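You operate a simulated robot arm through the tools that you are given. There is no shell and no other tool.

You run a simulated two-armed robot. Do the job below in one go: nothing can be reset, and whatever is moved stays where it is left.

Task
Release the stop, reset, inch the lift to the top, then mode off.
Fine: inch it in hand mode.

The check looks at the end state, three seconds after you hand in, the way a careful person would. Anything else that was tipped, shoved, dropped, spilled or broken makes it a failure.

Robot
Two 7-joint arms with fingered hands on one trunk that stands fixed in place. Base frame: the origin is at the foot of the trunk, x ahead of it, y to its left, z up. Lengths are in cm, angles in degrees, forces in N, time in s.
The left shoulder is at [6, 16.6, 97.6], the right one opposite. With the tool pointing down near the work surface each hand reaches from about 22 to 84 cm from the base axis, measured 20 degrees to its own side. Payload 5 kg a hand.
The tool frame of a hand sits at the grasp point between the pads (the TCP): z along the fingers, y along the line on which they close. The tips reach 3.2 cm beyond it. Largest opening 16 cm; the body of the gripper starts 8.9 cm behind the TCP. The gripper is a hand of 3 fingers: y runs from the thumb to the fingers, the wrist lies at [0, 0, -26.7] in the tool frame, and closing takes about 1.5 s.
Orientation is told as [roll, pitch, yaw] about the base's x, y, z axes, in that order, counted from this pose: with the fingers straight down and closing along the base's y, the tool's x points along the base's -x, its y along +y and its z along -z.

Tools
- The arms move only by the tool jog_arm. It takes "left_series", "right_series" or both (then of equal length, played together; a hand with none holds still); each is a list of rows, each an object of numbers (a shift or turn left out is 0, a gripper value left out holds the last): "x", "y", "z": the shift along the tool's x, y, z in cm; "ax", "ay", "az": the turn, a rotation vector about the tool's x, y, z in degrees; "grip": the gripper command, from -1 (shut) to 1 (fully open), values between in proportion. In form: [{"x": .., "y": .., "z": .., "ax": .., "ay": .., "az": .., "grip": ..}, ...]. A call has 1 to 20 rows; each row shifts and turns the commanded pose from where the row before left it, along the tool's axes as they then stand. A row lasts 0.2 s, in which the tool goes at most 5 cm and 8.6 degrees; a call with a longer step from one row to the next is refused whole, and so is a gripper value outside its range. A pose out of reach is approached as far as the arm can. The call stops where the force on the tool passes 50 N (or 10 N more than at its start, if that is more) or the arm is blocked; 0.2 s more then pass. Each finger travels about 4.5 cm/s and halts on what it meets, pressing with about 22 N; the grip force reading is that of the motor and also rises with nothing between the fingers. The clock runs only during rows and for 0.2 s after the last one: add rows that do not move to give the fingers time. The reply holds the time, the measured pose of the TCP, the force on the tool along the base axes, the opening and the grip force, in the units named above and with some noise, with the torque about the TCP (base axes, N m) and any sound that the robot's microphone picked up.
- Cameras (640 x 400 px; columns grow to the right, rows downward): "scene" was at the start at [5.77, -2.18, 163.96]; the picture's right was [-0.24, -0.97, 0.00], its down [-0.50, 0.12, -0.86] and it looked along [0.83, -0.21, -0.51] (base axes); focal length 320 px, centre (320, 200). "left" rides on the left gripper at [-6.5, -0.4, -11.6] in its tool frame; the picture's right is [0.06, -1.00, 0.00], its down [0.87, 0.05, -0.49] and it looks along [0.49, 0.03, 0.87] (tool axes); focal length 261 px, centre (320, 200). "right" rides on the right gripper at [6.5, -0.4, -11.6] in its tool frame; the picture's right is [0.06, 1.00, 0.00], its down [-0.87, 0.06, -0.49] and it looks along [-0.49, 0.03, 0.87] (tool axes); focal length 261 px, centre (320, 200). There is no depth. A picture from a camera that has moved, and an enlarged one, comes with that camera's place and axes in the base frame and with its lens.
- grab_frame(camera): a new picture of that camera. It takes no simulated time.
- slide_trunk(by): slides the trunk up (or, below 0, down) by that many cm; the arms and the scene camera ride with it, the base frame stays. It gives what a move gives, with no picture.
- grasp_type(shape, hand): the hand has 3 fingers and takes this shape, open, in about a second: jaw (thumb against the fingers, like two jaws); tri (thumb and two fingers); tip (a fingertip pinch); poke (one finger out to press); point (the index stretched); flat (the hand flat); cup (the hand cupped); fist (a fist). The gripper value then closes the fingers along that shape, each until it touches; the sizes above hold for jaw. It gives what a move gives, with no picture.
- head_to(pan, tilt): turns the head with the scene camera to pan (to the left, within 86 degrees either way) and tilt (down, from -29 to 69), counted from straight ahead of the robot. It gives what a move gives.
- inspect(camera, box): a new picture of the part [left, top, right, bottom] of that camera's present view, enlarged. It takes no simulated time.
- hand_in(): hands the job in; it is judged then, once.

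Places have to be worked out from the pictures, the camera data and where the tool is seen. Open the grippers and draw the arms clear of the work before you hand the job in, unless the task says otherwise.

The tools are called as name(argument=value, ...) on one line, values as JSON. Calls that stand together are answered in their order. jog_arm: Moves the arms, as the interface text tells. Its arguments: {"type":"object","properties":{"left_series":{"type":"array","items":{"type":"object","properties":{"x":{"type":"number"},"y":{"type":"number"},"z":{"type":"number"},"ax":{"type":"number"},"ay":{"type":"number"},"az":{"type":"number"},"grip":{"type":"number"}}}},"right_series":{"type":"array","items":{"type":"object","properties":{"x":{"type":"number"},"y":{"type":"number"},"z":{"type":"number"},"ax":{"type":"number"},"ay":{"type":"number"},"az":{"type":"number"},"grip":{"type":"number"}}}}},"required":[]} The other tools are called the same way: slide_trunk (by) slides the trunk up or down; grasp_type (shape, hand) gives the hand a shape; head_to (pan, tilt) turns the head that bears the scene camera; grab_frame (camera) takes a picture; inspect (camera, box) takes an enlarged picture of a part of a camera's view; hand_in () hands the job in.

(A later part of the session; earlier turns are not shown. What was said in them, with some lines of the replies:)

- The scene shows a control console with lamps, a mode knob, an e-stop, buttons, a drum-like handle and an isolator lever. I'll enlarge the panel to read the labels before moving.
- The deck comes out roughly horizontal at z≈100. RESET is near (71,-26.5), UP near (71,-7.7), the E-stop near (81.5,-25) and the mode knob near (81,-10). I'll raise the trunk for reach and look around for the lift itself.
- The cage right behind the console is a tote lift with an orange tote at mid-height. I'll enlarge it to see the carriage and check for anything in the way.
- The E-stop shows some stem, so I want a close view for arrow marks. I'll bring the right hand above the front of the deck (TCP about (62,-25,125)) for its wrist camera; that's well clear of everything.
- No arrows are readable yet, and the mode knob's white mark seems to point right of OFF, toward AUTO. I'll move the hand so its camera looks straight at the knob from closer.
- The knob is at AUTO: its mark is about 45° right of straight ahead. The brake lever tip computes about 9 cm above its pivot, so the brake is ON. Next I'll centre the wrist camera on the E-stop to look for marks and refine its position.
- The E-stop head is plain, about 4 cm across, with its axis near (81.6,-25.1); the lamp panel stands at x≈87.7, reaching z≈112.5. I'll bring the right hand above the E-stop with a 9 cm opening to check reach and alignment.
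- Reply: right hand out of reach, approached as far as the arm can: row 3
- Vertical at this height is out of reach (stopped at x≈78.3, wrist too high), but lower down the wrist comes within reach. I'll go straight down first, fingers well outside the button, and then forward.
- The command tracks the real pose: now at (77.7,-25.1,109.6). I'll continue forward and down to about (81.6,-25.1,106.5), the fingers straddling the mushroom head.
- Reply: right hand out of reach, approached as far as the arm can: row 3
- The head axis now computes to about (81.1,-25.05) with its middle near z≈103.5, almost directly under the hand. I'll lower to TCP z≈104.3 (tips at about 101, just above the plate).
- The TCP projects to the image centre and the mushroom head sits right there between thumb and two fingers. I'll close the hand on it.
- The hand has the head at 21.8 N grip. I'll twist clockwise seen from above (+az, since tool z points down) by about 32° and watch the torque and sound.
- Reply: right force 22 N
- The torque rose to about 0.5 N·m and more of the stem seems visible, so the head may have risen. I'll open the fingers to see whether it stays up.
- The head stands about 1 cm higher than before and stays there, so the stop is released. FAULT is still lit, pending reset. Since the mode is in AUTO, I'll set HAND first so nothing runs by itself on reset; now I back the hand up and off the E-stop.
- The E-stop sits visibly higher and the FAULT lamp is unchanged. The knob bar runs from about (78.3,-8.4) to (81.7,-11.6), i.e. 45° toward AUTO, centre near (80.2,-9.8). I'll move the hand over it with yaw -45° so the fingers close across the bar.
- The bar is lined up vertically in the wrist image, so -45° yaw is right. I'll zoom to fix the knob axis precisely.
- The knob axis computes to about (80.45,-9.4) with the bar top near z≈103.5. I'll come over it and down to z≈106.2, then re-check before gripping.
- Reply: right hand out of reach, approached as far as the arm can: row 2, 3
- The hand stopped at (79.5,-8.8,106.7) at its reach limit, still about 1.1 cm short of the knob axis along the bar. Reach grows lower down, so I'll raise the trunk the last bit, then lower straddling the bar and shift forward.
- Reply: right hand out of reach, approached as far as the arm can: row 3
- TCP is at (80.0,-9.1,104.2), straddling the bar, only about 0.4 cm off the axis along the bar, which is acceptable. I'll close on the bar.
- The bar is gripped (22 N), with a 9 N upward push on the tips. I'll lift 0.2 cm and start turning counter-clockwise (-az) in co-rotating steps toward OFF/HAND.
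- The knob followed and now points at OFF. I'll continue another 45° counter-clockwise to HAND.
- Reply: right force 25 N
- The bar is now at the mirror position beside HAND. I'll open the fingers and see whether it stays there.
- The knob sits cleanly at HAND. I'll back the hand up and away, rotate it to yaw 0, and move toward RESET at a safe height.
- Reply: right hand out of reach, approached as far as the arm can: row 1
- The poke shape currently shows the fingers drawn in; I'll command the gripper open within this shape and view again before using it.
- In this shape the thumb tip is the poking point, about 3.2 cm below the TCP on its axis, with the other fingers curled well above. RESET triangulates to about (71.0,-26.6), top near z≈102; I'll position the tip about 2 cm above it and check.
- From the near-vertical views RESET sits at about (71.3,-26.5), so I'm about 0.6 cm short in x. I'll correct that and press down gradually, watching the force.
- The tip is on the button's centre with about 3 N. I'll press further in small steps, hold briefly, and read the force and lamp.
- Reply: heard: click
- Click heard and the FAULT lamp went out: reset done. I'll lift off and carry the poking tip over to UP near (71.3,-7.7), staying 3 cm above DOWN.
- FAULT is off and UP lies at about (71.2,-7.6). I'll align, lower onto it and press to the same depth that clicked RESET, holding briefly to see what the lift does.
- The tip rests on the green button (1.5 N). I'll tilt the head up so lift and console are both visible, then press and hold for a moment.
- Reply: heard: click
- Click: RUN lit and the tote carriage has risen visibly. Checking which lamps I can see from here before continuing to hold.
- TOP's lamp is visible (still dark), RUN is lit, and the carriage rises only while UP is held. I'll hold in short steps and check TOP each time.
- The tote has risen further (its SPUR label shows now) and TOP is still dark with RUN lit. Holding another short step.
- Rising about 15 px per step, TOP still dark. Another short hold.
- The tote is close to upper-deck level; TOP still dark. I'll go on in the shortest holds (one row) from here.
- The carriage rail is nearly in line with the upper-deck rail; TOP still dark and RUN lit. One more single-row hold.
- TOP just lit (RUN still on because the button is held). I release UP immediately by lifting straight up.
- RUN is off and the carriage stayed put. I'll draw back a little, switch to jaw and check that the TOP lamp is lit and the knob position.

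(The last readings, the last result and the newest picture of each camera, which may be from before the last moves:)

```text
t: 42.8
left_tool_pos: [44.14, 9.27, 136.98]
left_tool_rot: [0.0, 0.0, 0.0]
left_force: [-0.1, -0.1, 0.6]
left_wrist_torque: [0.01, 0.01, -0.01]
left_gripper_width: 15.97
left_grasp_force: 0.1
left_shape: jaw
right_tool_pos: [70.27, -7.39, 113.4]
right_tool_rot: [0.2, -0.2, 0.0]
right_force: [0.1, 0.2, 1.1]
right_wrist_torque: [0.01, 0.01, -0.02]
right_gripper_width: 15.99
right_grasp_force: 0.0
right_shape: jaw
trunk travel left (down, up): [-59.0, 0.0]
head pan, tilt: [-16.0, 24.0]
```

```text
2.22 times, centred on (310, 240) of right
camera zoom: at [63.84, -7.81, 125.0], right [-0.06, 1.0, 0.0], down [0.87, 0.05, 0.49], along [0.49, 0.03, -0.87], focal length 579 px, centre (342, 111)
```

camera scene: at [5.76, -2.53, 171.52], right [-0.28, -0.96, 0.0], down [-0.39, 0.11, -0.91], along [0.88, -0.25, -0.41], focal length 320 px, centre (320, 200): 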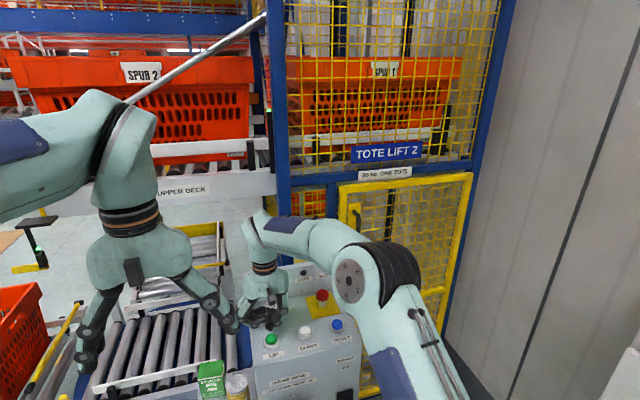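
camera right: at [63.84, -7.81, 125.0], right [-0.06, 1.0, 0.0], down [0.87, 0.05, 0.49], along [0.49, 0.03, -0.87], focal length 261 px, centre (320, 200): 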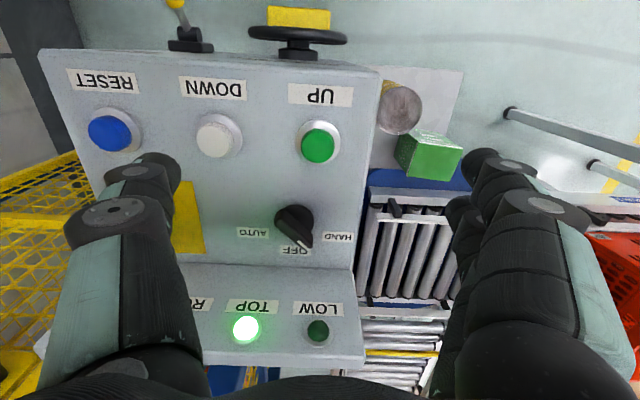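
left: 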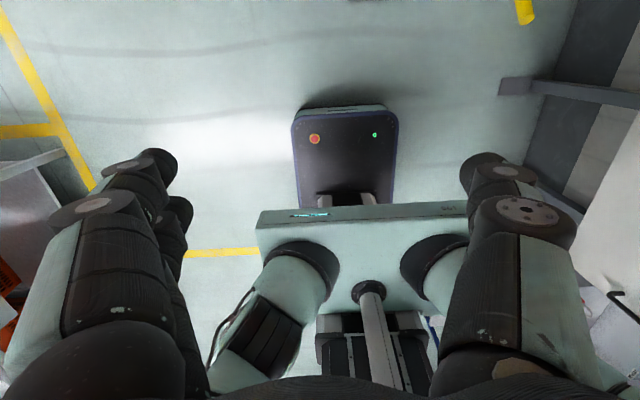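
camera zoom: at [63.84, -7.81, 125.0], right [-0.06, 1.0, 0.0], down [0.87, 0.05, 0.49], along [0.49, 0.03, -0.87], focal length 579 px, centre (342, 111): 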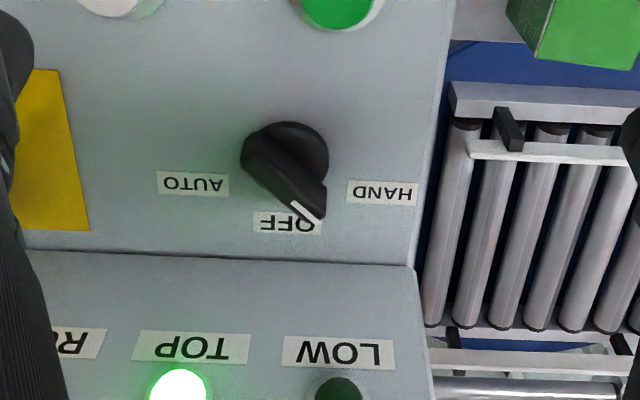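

TOP is lit, FAULT/RUN off, knob still at HAND. I'll bring the jaw hand back over the knob at yaw +45°, opening about 6 cm.

jog_arm(right_series=[{"x": -2.5, "y": -0.7, "z": 1.3, "grip": -0.25}, {"x": -2.5, "y": -0.7, "z": 1.3}, {"x": -2.5, "y": -0.7, "z": 1.3}, {"az": -8}, {"az": -8}, {"az": -8}, {"az": -8}, {"az": -8}, {"az": -5}, {}])

inspect(camera="right", box=[200, 80, 440, 230])

```text
t: 45.0
left_tool_pos: [44.04, 9.35, 136.86]
left_tool_rot: [0.0, 0.0, 0.0]
left_force: [-1.6, 0.2, -0.4]
left_wrist_torque: [0.01, 0.0, 0.0]
left_gripper_width: 15.98
left_grasp_force: 0.0
left_shape: jaw
right_tool_pos: [77.73, -9.55, 109.34]
right_tool_rot: [-0.1, -0.1, 44.9]
right_force: [-0.2, 0.6, 0.2]
right_wrist_torque: [0.02, -0.02, -0.04]
right_gripper_width: 6.04
right_grasp_force: 0.0
right_shape: jaw
trunk travel left (down, up): [-59.0, 0.0]
head pan, tilt: [-16.0, 24.0]
```

```text
2.67 times, centred on (320, 155) of right
camera zoom: at [73.5, -14.47, 121.09], right [-0.75, 0.66, 0.0], down [0.58, 0.65, 0.49], along [0.33, 0.37, -0.87], focal length 695 px, centre (320, 320)
```

zoom: 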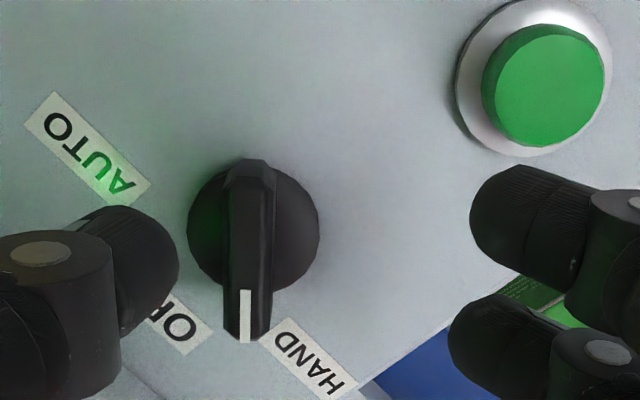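

The knob bar lines up well with the yaw. I'll lower over it in three steps, ending near (80.2,-9.6,104.5).

jog_arm(right_series=[{"x": -0.42, "y": -0.42, "z": 1.5}, {"x": -0.57, "y": -0.57, "z": 1.7}, {"x": -0.74, "y": -0.81, "z": 1.6}, {}])

inspect(camera="right", box=[200, 110, 440, 260])

```text
t: 46.0
left_tool_pos: [44.04, 9.38, 136.87]
left_tool_rot: [0.0, 0.1, 0.0]
left_force: [-0.5, -0.2, -0.5]
left_wrist_torque: [-0.02, -0.03, -0.02]
left_gripper_width: 16.0
left_grasp_force: 0.0
left_shape: jaw
right_tool_pos: [80.08, -9.17, 104.74]
right_tool_rot: [-0.1, -0.2, 44.9]
right_force: [-0.2, 0.0, 0.3]
right_wrist_torque: [0.03, -0.01, -0.02]
right_gripper_width: 6.04
right_grasp_force: 0.0
right_shape: jaw
right hand out of reach, approached as far as the arm can: row 3
trunk travel left (down, up): [-59.0, 0.0]
head pan, tilt: [-16.0, 24.0]
```

```text
2.67 times, centred on (320, 185) of right
camera zoom: at [75.53, -14.12, 116.33], right [-0.75, 0.66, 0.0], down [0.58, 0.65, 0.49], along [0.33, 0.37, -0.87], focal length 695 px, centre (320, 240)
```

zoom: 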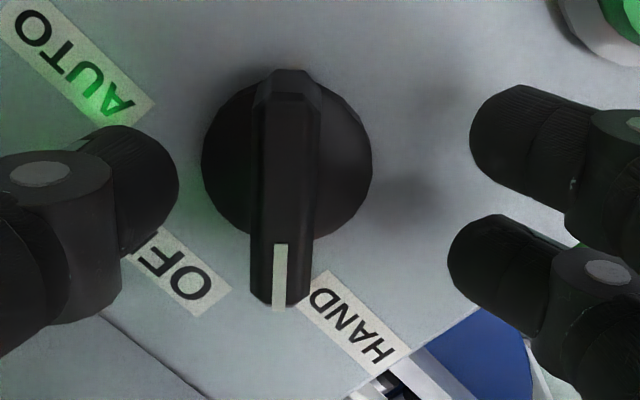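

The bar is about 0.6 cm toward the thumb side of the TCP. I'll shift that way (tool y −0.55) and 0.3 cm lower, then view again.

jog_arm(right_series=[{"z": 0.3}, {"y": -0.6}, {}])

inspect(camera="right", box=[200, 110, 440, 260])

```text
t: 46.8
left_tool_pos: [44.03, 9.38, 136.96]
left_tool_rot: [-0.1, 0.0, 0.0]
left_force: [1.6, 0.2, 0.7]
left_wrist_torque: [-0.02, -0.02, 0.0]
left_gripper_width: 16.01
left_grasp_force: 0.0
left_shape: jaw
right_tool_pos: [80.05, -9.33, 104.47]
right_tool_rot: [-0.1, -0.2, 44.9]
right_force: [-1.0, 1.0, -0.1]
right_wrist_torque: [-0.02, 0.01, 0.01]
right_gripper_width: 6.05
right_grasp_force: 0.1
right_shape: jaw
right hand out of reach, approached as far as the arm can: row 2
trunk travel left (down, up): [-59.0, 0.0]
head pan, tilt: [-16.0, 24.0]
```

```text
2.67 times, centred on (320, 185) of right
camera zoom: at [75.63, -14.26, 116.01], right [-0.75, 0.66, 0.0], down [0.58, 0.65, 0.49], along [0.33, 0.37, -0.87], focal length 695 px, centre (320, 240)
```

zoom: 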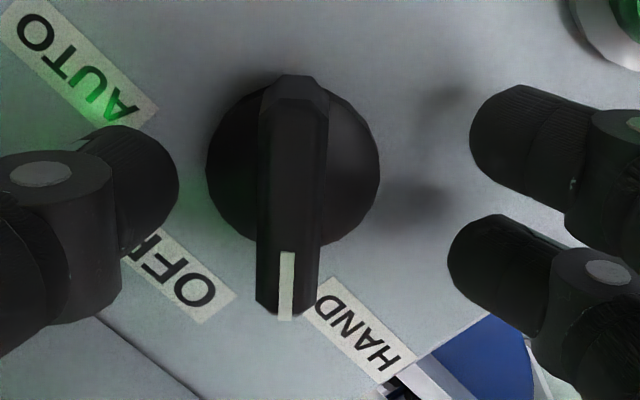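

The forward reach is at its limit, so I'll remove the offset by sliding sideways along base −y (tool x +0.4, y −0.4), which leaves only a small offset along the bar, then close.

jog_arm(right_series=[{"x": 0.4, "y": -0.4}, {"grip": -0.95}, {}, {}, {}, {}, {}])

inspect(camera="right", box=[200, 110, 440, 260])

```text
t: 48.4
left_tool_pos: [44.23, 9.36, 136.91]
left_tool_rot: [0.1, 0.0, 0.1]
left_force: [0.0, 0.0, -0.2]
left_wrist_torque: [0.02, -0.03, 0.01]
left_gripper_width: 16.02
left_grasp_force: 0.3
left_shape: jaw
right_tool_pos: [80.04, -10.04, 104.4]
right_tool_rot: [0.0, -0.1, 44.9]
right_force: [2.0, -2.5, -1.2]
right_wrist_torque: [-0.06, -0.02, 0.0]
right_gripper_width: 0.83
right_grasp_force: 22.2
right_shape: jaw
trunk travel left (down, up): [-59.0, 0.0]
head pan, tilt: [-16.0, 24.0]
```

```text
2.67 times, centred on (320, 185) of right
camera zoom: at [75.68, -14.85, 115.99], right [-0.75, 0.66, 0.0], down [0.58, 0.65, 0.49], along [0.33, 0.37, -0.87], focal length 695 px, centre (320, 240)
```

zoom: 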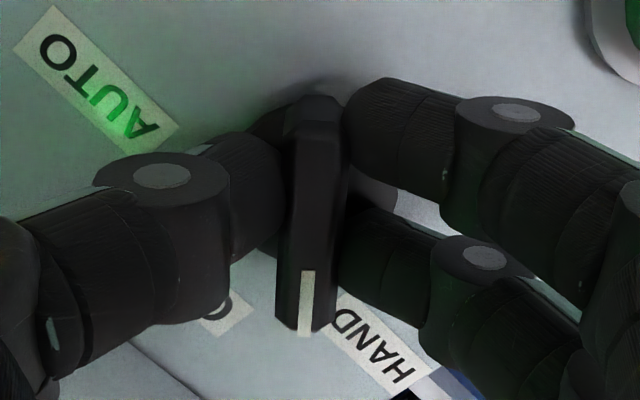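

Gripped cleanly with almost no side force. I'll turn clockwise 45° to OFF with the co-rotating shift.

jog_arm(right_series=[{"az": 8, "x": -0.01, "y": 0.077}, {"az": 8, "x": -0.01, "y": 0.077}, {"az": 8, "x": -0.01, "y": 0.077}, {"az": 8, "x": -0.01, "y": 0.077}, {"az": 8, "x": -0.01, "y": 0.077}, {"az": 5, "y": 0.05}, {}])

inspect(camera="right", box=[200, 110, 440, 260])

```text
t: 50.0
left_tool_pos: [44.09, 9.52, 136.91]
left_tool_rot: [0.0, 0.0, -0.1]
left_force: [-0.9, 0.9, 0.4]
left_wrist_torque: [-0.01, 0.02, -0.01]
left_gripper_width: 16.0
left_grasp_force: 0.0
left_shape: jaw
right_tool_pos: [79.92, -9.4, 104.42]
right_tool_rot: [0.1, 0.1, -0.2]
right_force: [5.0, 1.9, -3.3]
right_wrist_torque: [0.07, -0.12, 0.02]
right_gripper_width: 0.8
right_grasp_force: 21.5
right_shape: jaw
trunk travel left (down, up): [-59.0, 0.0]
head pan, tilt: [-16.0, 24.0]
```

```text
2.67 times, centred on (320, 185) of right
camera zoom: at [73.37, -9.81, 116.01], right [-0.06, 1.0, 0.0], down [0.87, 0.05, 0.49], along [0.49, 0.03, -0.87], focal length 695 px, centre (320, 240)
```

zoom: 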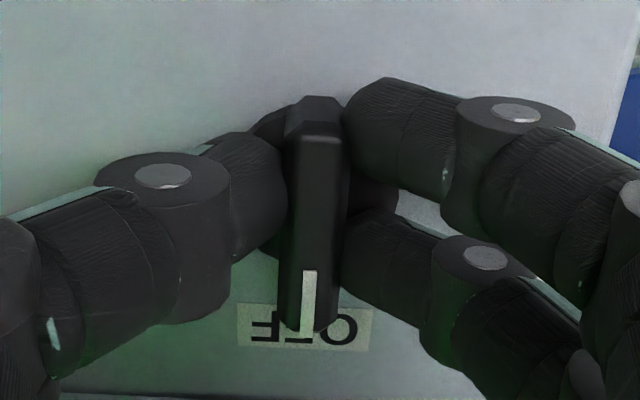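

The mark points straight at OFF. I'll open the fingers and check that it stays there.

jog_arm(right_series=[{"grip": -0.2}, {}, {}, {}, {}])

inspect(camera="right", box=[200, 110, 440, 260])

```text
t: 51.2
left_tool_pos: [44.11, 9.32, 136.98]
left_tool_rot: [-0.1, 0.0, 0.1]
left_force: [0.0, 0.5, -0.1]
left_wrist_torque: [0.01, -0.02, 0.02]
left_gripper_width: 15.99
left_grasp_force: 0.0
left_shape: jaw
right_tool_pos: [79.96, -9.46, 104.59]
right_tool_rot: [0.1, -0.1, -0.1]
right_force: [0.0, -0.2, -0.7]
right_wrist_torque: [0.01, -0.03, -0.06]
right_gripper_width: 6.34
right_grasp_force: 0.1
right_shape: jaw
trunk travel left (down, up): [-59.0, 0.0]
head pan, tilt: [-16.0, 24.0]
```

```text
2.67 times, centred on (320, 185) of right
camera zoom: at [73.31, -9.88, 116.05], right [-0.06, 1.0, 0.0], down [0.87, 0.05, 0.49], along [0.49, 0.03, -0.87], focal length 695 px, centre (320, 240)
```

zoom: 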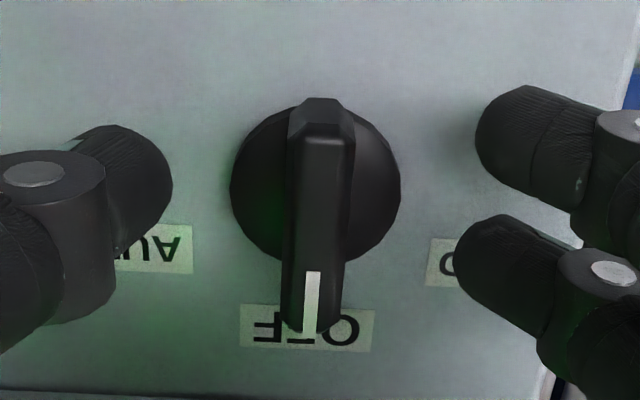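

The knob stays at OFF. Now I'll lift clear and draw the right arm back to about its starting pose, opening the gripper once clear of the console.

jog_arm(right_series=[{"z": -1.5, "x": 0.4}, {"z": -1.5, "x": 0.5}, {"z": -2, "x": 0.8}, {"z": -2.5, "x": 1.5}, {"z": -3, "x": 2}, {"z": -3, "x": 3}, {"z": -3, "x": 3.5}, {"z": -3, "x": 3.5}, {"z": -3, "x": 3, "y": -3}, {"z": -3, "x": 3, "y": -3}, {"z": -3, "x": 3, "y": -3, "grip": 1}, {"x": 3, "y": -3}, {"x": 3, "y": -3}, {"x": 3, "y": -3}, {}, {}])

grab_frame(camera="scene")

inspect(camera="scene", box=[230, 250, 390, 350])

inspect(camera="scene", box=[220, 40, 480, 202])

```text
refused: row 9 steps farther than a row can; nothing moved
```

```text
taken
camera scene: at [5.92, -2.54, 171.54], right [-0.28, -0.96, 0.0], down [-0.39, 0.11, -0.91], along [0.88, -0.25, -0.41], focal length 320 px, centre (320, 200)
```

scene: 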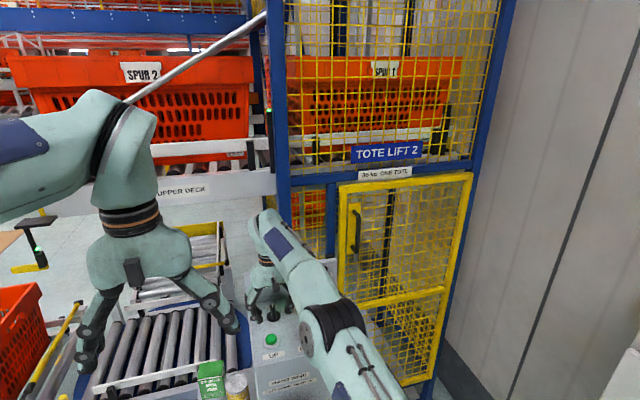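

```text
4.00 times, centred on (310, 300) of scene
camera zoom: at [5.92, -2.54, 171.54], right [-0.28, -0.96, 0.0], down [-0.39, 0.11, -0.91], along [0.88, -0.25, -0.41], focal length 1281 px, centre (360, -200)
```

zoom: 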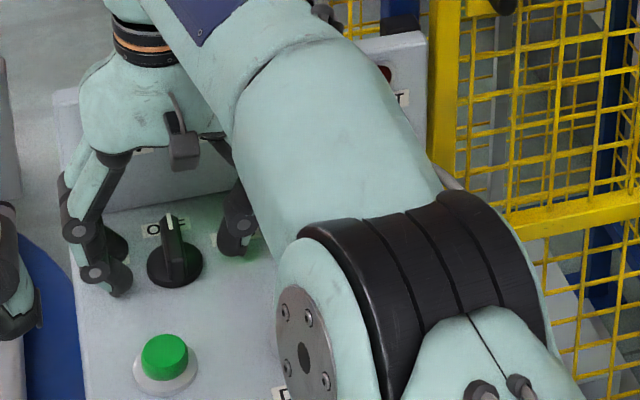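

```text
2.46 times, centred on (350, 121) of scene
camera zoom: at [5.92, -2.54, 171.54], right [-0.28, -0.96, 0.0], down [-0.39, 0.11, -0.91], along [0.88, -0.25, -0.41], focal length 788 px, centre (246, 394)
```

zoom: 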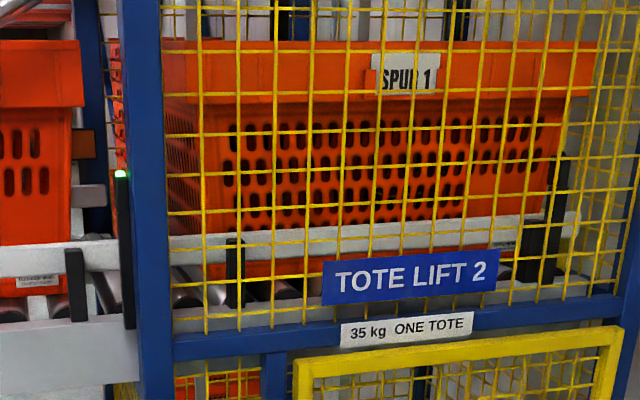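

The call was refused whole because row 9 exceeded 5 cm; nothing moved. The lift is still at top. I'll repeat the retreat with smaller steps.

jog_arm(right_series=[{"z": -1.5, "x": 0.4}, {"z": -1.5, "x": 0.5}, {"z": -2, "x": 0.8}, {"z": -2.5, "x": 1.5}, {"z": -3, "x": 2}, {"z": -3, "x": 3}, {"z": -3, "x": 3.5}, {"z": -3, "x": 3.5}, {"z": -2.5, "x": 2.5, "y": -2.5}, {"z": -2.5, "x": 2.5, "y": -2.5}, {"z": -2.5, "x": 2.5, "y": -2.5, "grip": 1}, {"z": -2, "x": 2.5, "y": -2.5}, {"x": 2.5, "y": -2.5}, {"x": 2.5, "y": -2.5}, {"x": 2.5, "y": -2.5}, {}, {}])

grab_frame(camera="scene")

inspect(camera="scene", box=[230, 250, 390, 350])

inspect(camera="scene", box=[220, 40, 480, 202])

```text
t: 54.8
left_tool_pos: [43.95, 9.35, 136.94]
left_tool_rot: [-0.1, 0.0, 0.0]
left_force: [-0.9, -0.4, 1.3]
left_wrist_torque: [0.03, 0.0, 0.02]
left_gripper_width: 15.98
left_grasp_force: 0.1
left_shape: jaw
right_tool_pos: [47.06, -27.03, 133.5]
right_tool_rot: [0.1, -0.1, -0.2]
right_force: [-0.4, 0.4, -0.2]
right_wrist_torque: [0.0, 0.0, -0.03]
right_gripper_width: 15.99
right_grasp_force: 0.0
right_shape: jaw
trunk travel left (down, up): [-59.0, 0.0]
head pan, tilt: [-16.0, 24.0]
```

```text
taken
camera scene: at [5.85, -2.6, 171.54], right [-0.28, -0.96, 0.0], down [-0.39, 0.11, -0.91], along [0.88, -0.25, -0.41], focal length 320 px, centre (320, 200)
```

scene: 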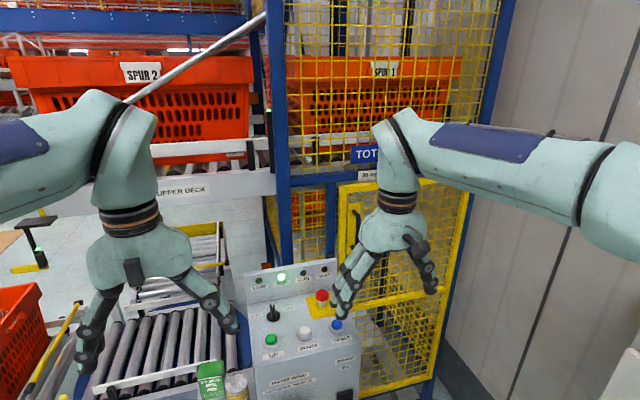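

```text
4.00 times, centred on (310, 300) of scene
camera zoom: at [5.85, -2.6, 171.54], right [-0.28, -0.96, 0.0], down [-0.39, 0.11, -0.91], along [0.88, -0.25, -0.41], focal length 1281 px, centre (360, -200)
```

zoom: 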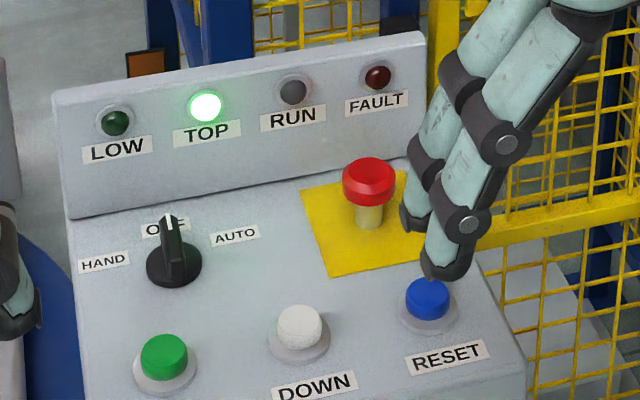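

```text
2.46 times, centred on (350, 121) of scene
camera zoom: at [5.85, -2.6, 171.54], right [-0.28, -0.96, 0.0], down [-0.39, 0.11, -0.91], along [0.88, -0.25, -0.41], focal length 788 px, centre (246, 394)
```

zoom: 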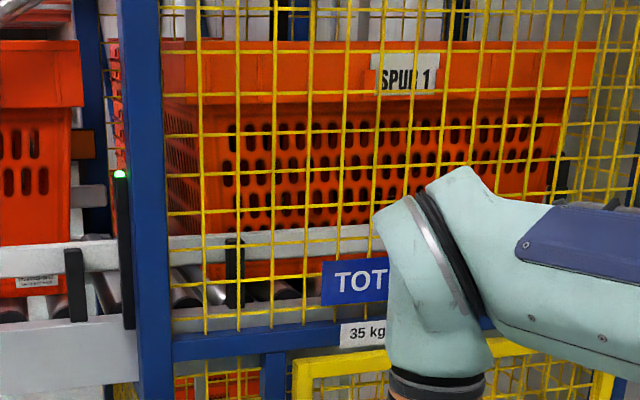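

TOP is lit, RUN and FAULT are dark, the mode knob is at OFF and the E-stop is up. The lift is at upper-deck level, the grippers are open and the arms are clear, so I'm handing in.

hand_in()

```text
The job is handed in.
```

The lift is at the top with the mode knob at OFF, and I've handed the job in. I don't have the check's result.

- **Stop:** I twisted the E-stop clockwise. It rose about 1 cm and has stayed up.
- **Mode:** The knob was at AUTO when I started, not OFF. I turned it to HAND before resetting so the lift couldn't start on its own.
- **Reset:** The button clicked and the FAULT lamp went out.
- **Lift:** I held UP in HAND mode, checking every half second or so, and let go when the TOP lamp lit. The tote now sits level with the upper deck.
- **Mode off:** I turned the knob back to OFF. TOP is lit, and RUN and FAULT are dark.

I didn't touch the brake lever, the hand-wind wheel, or the can and box beside the console. Both grippers are open and the arms are clear of the console.
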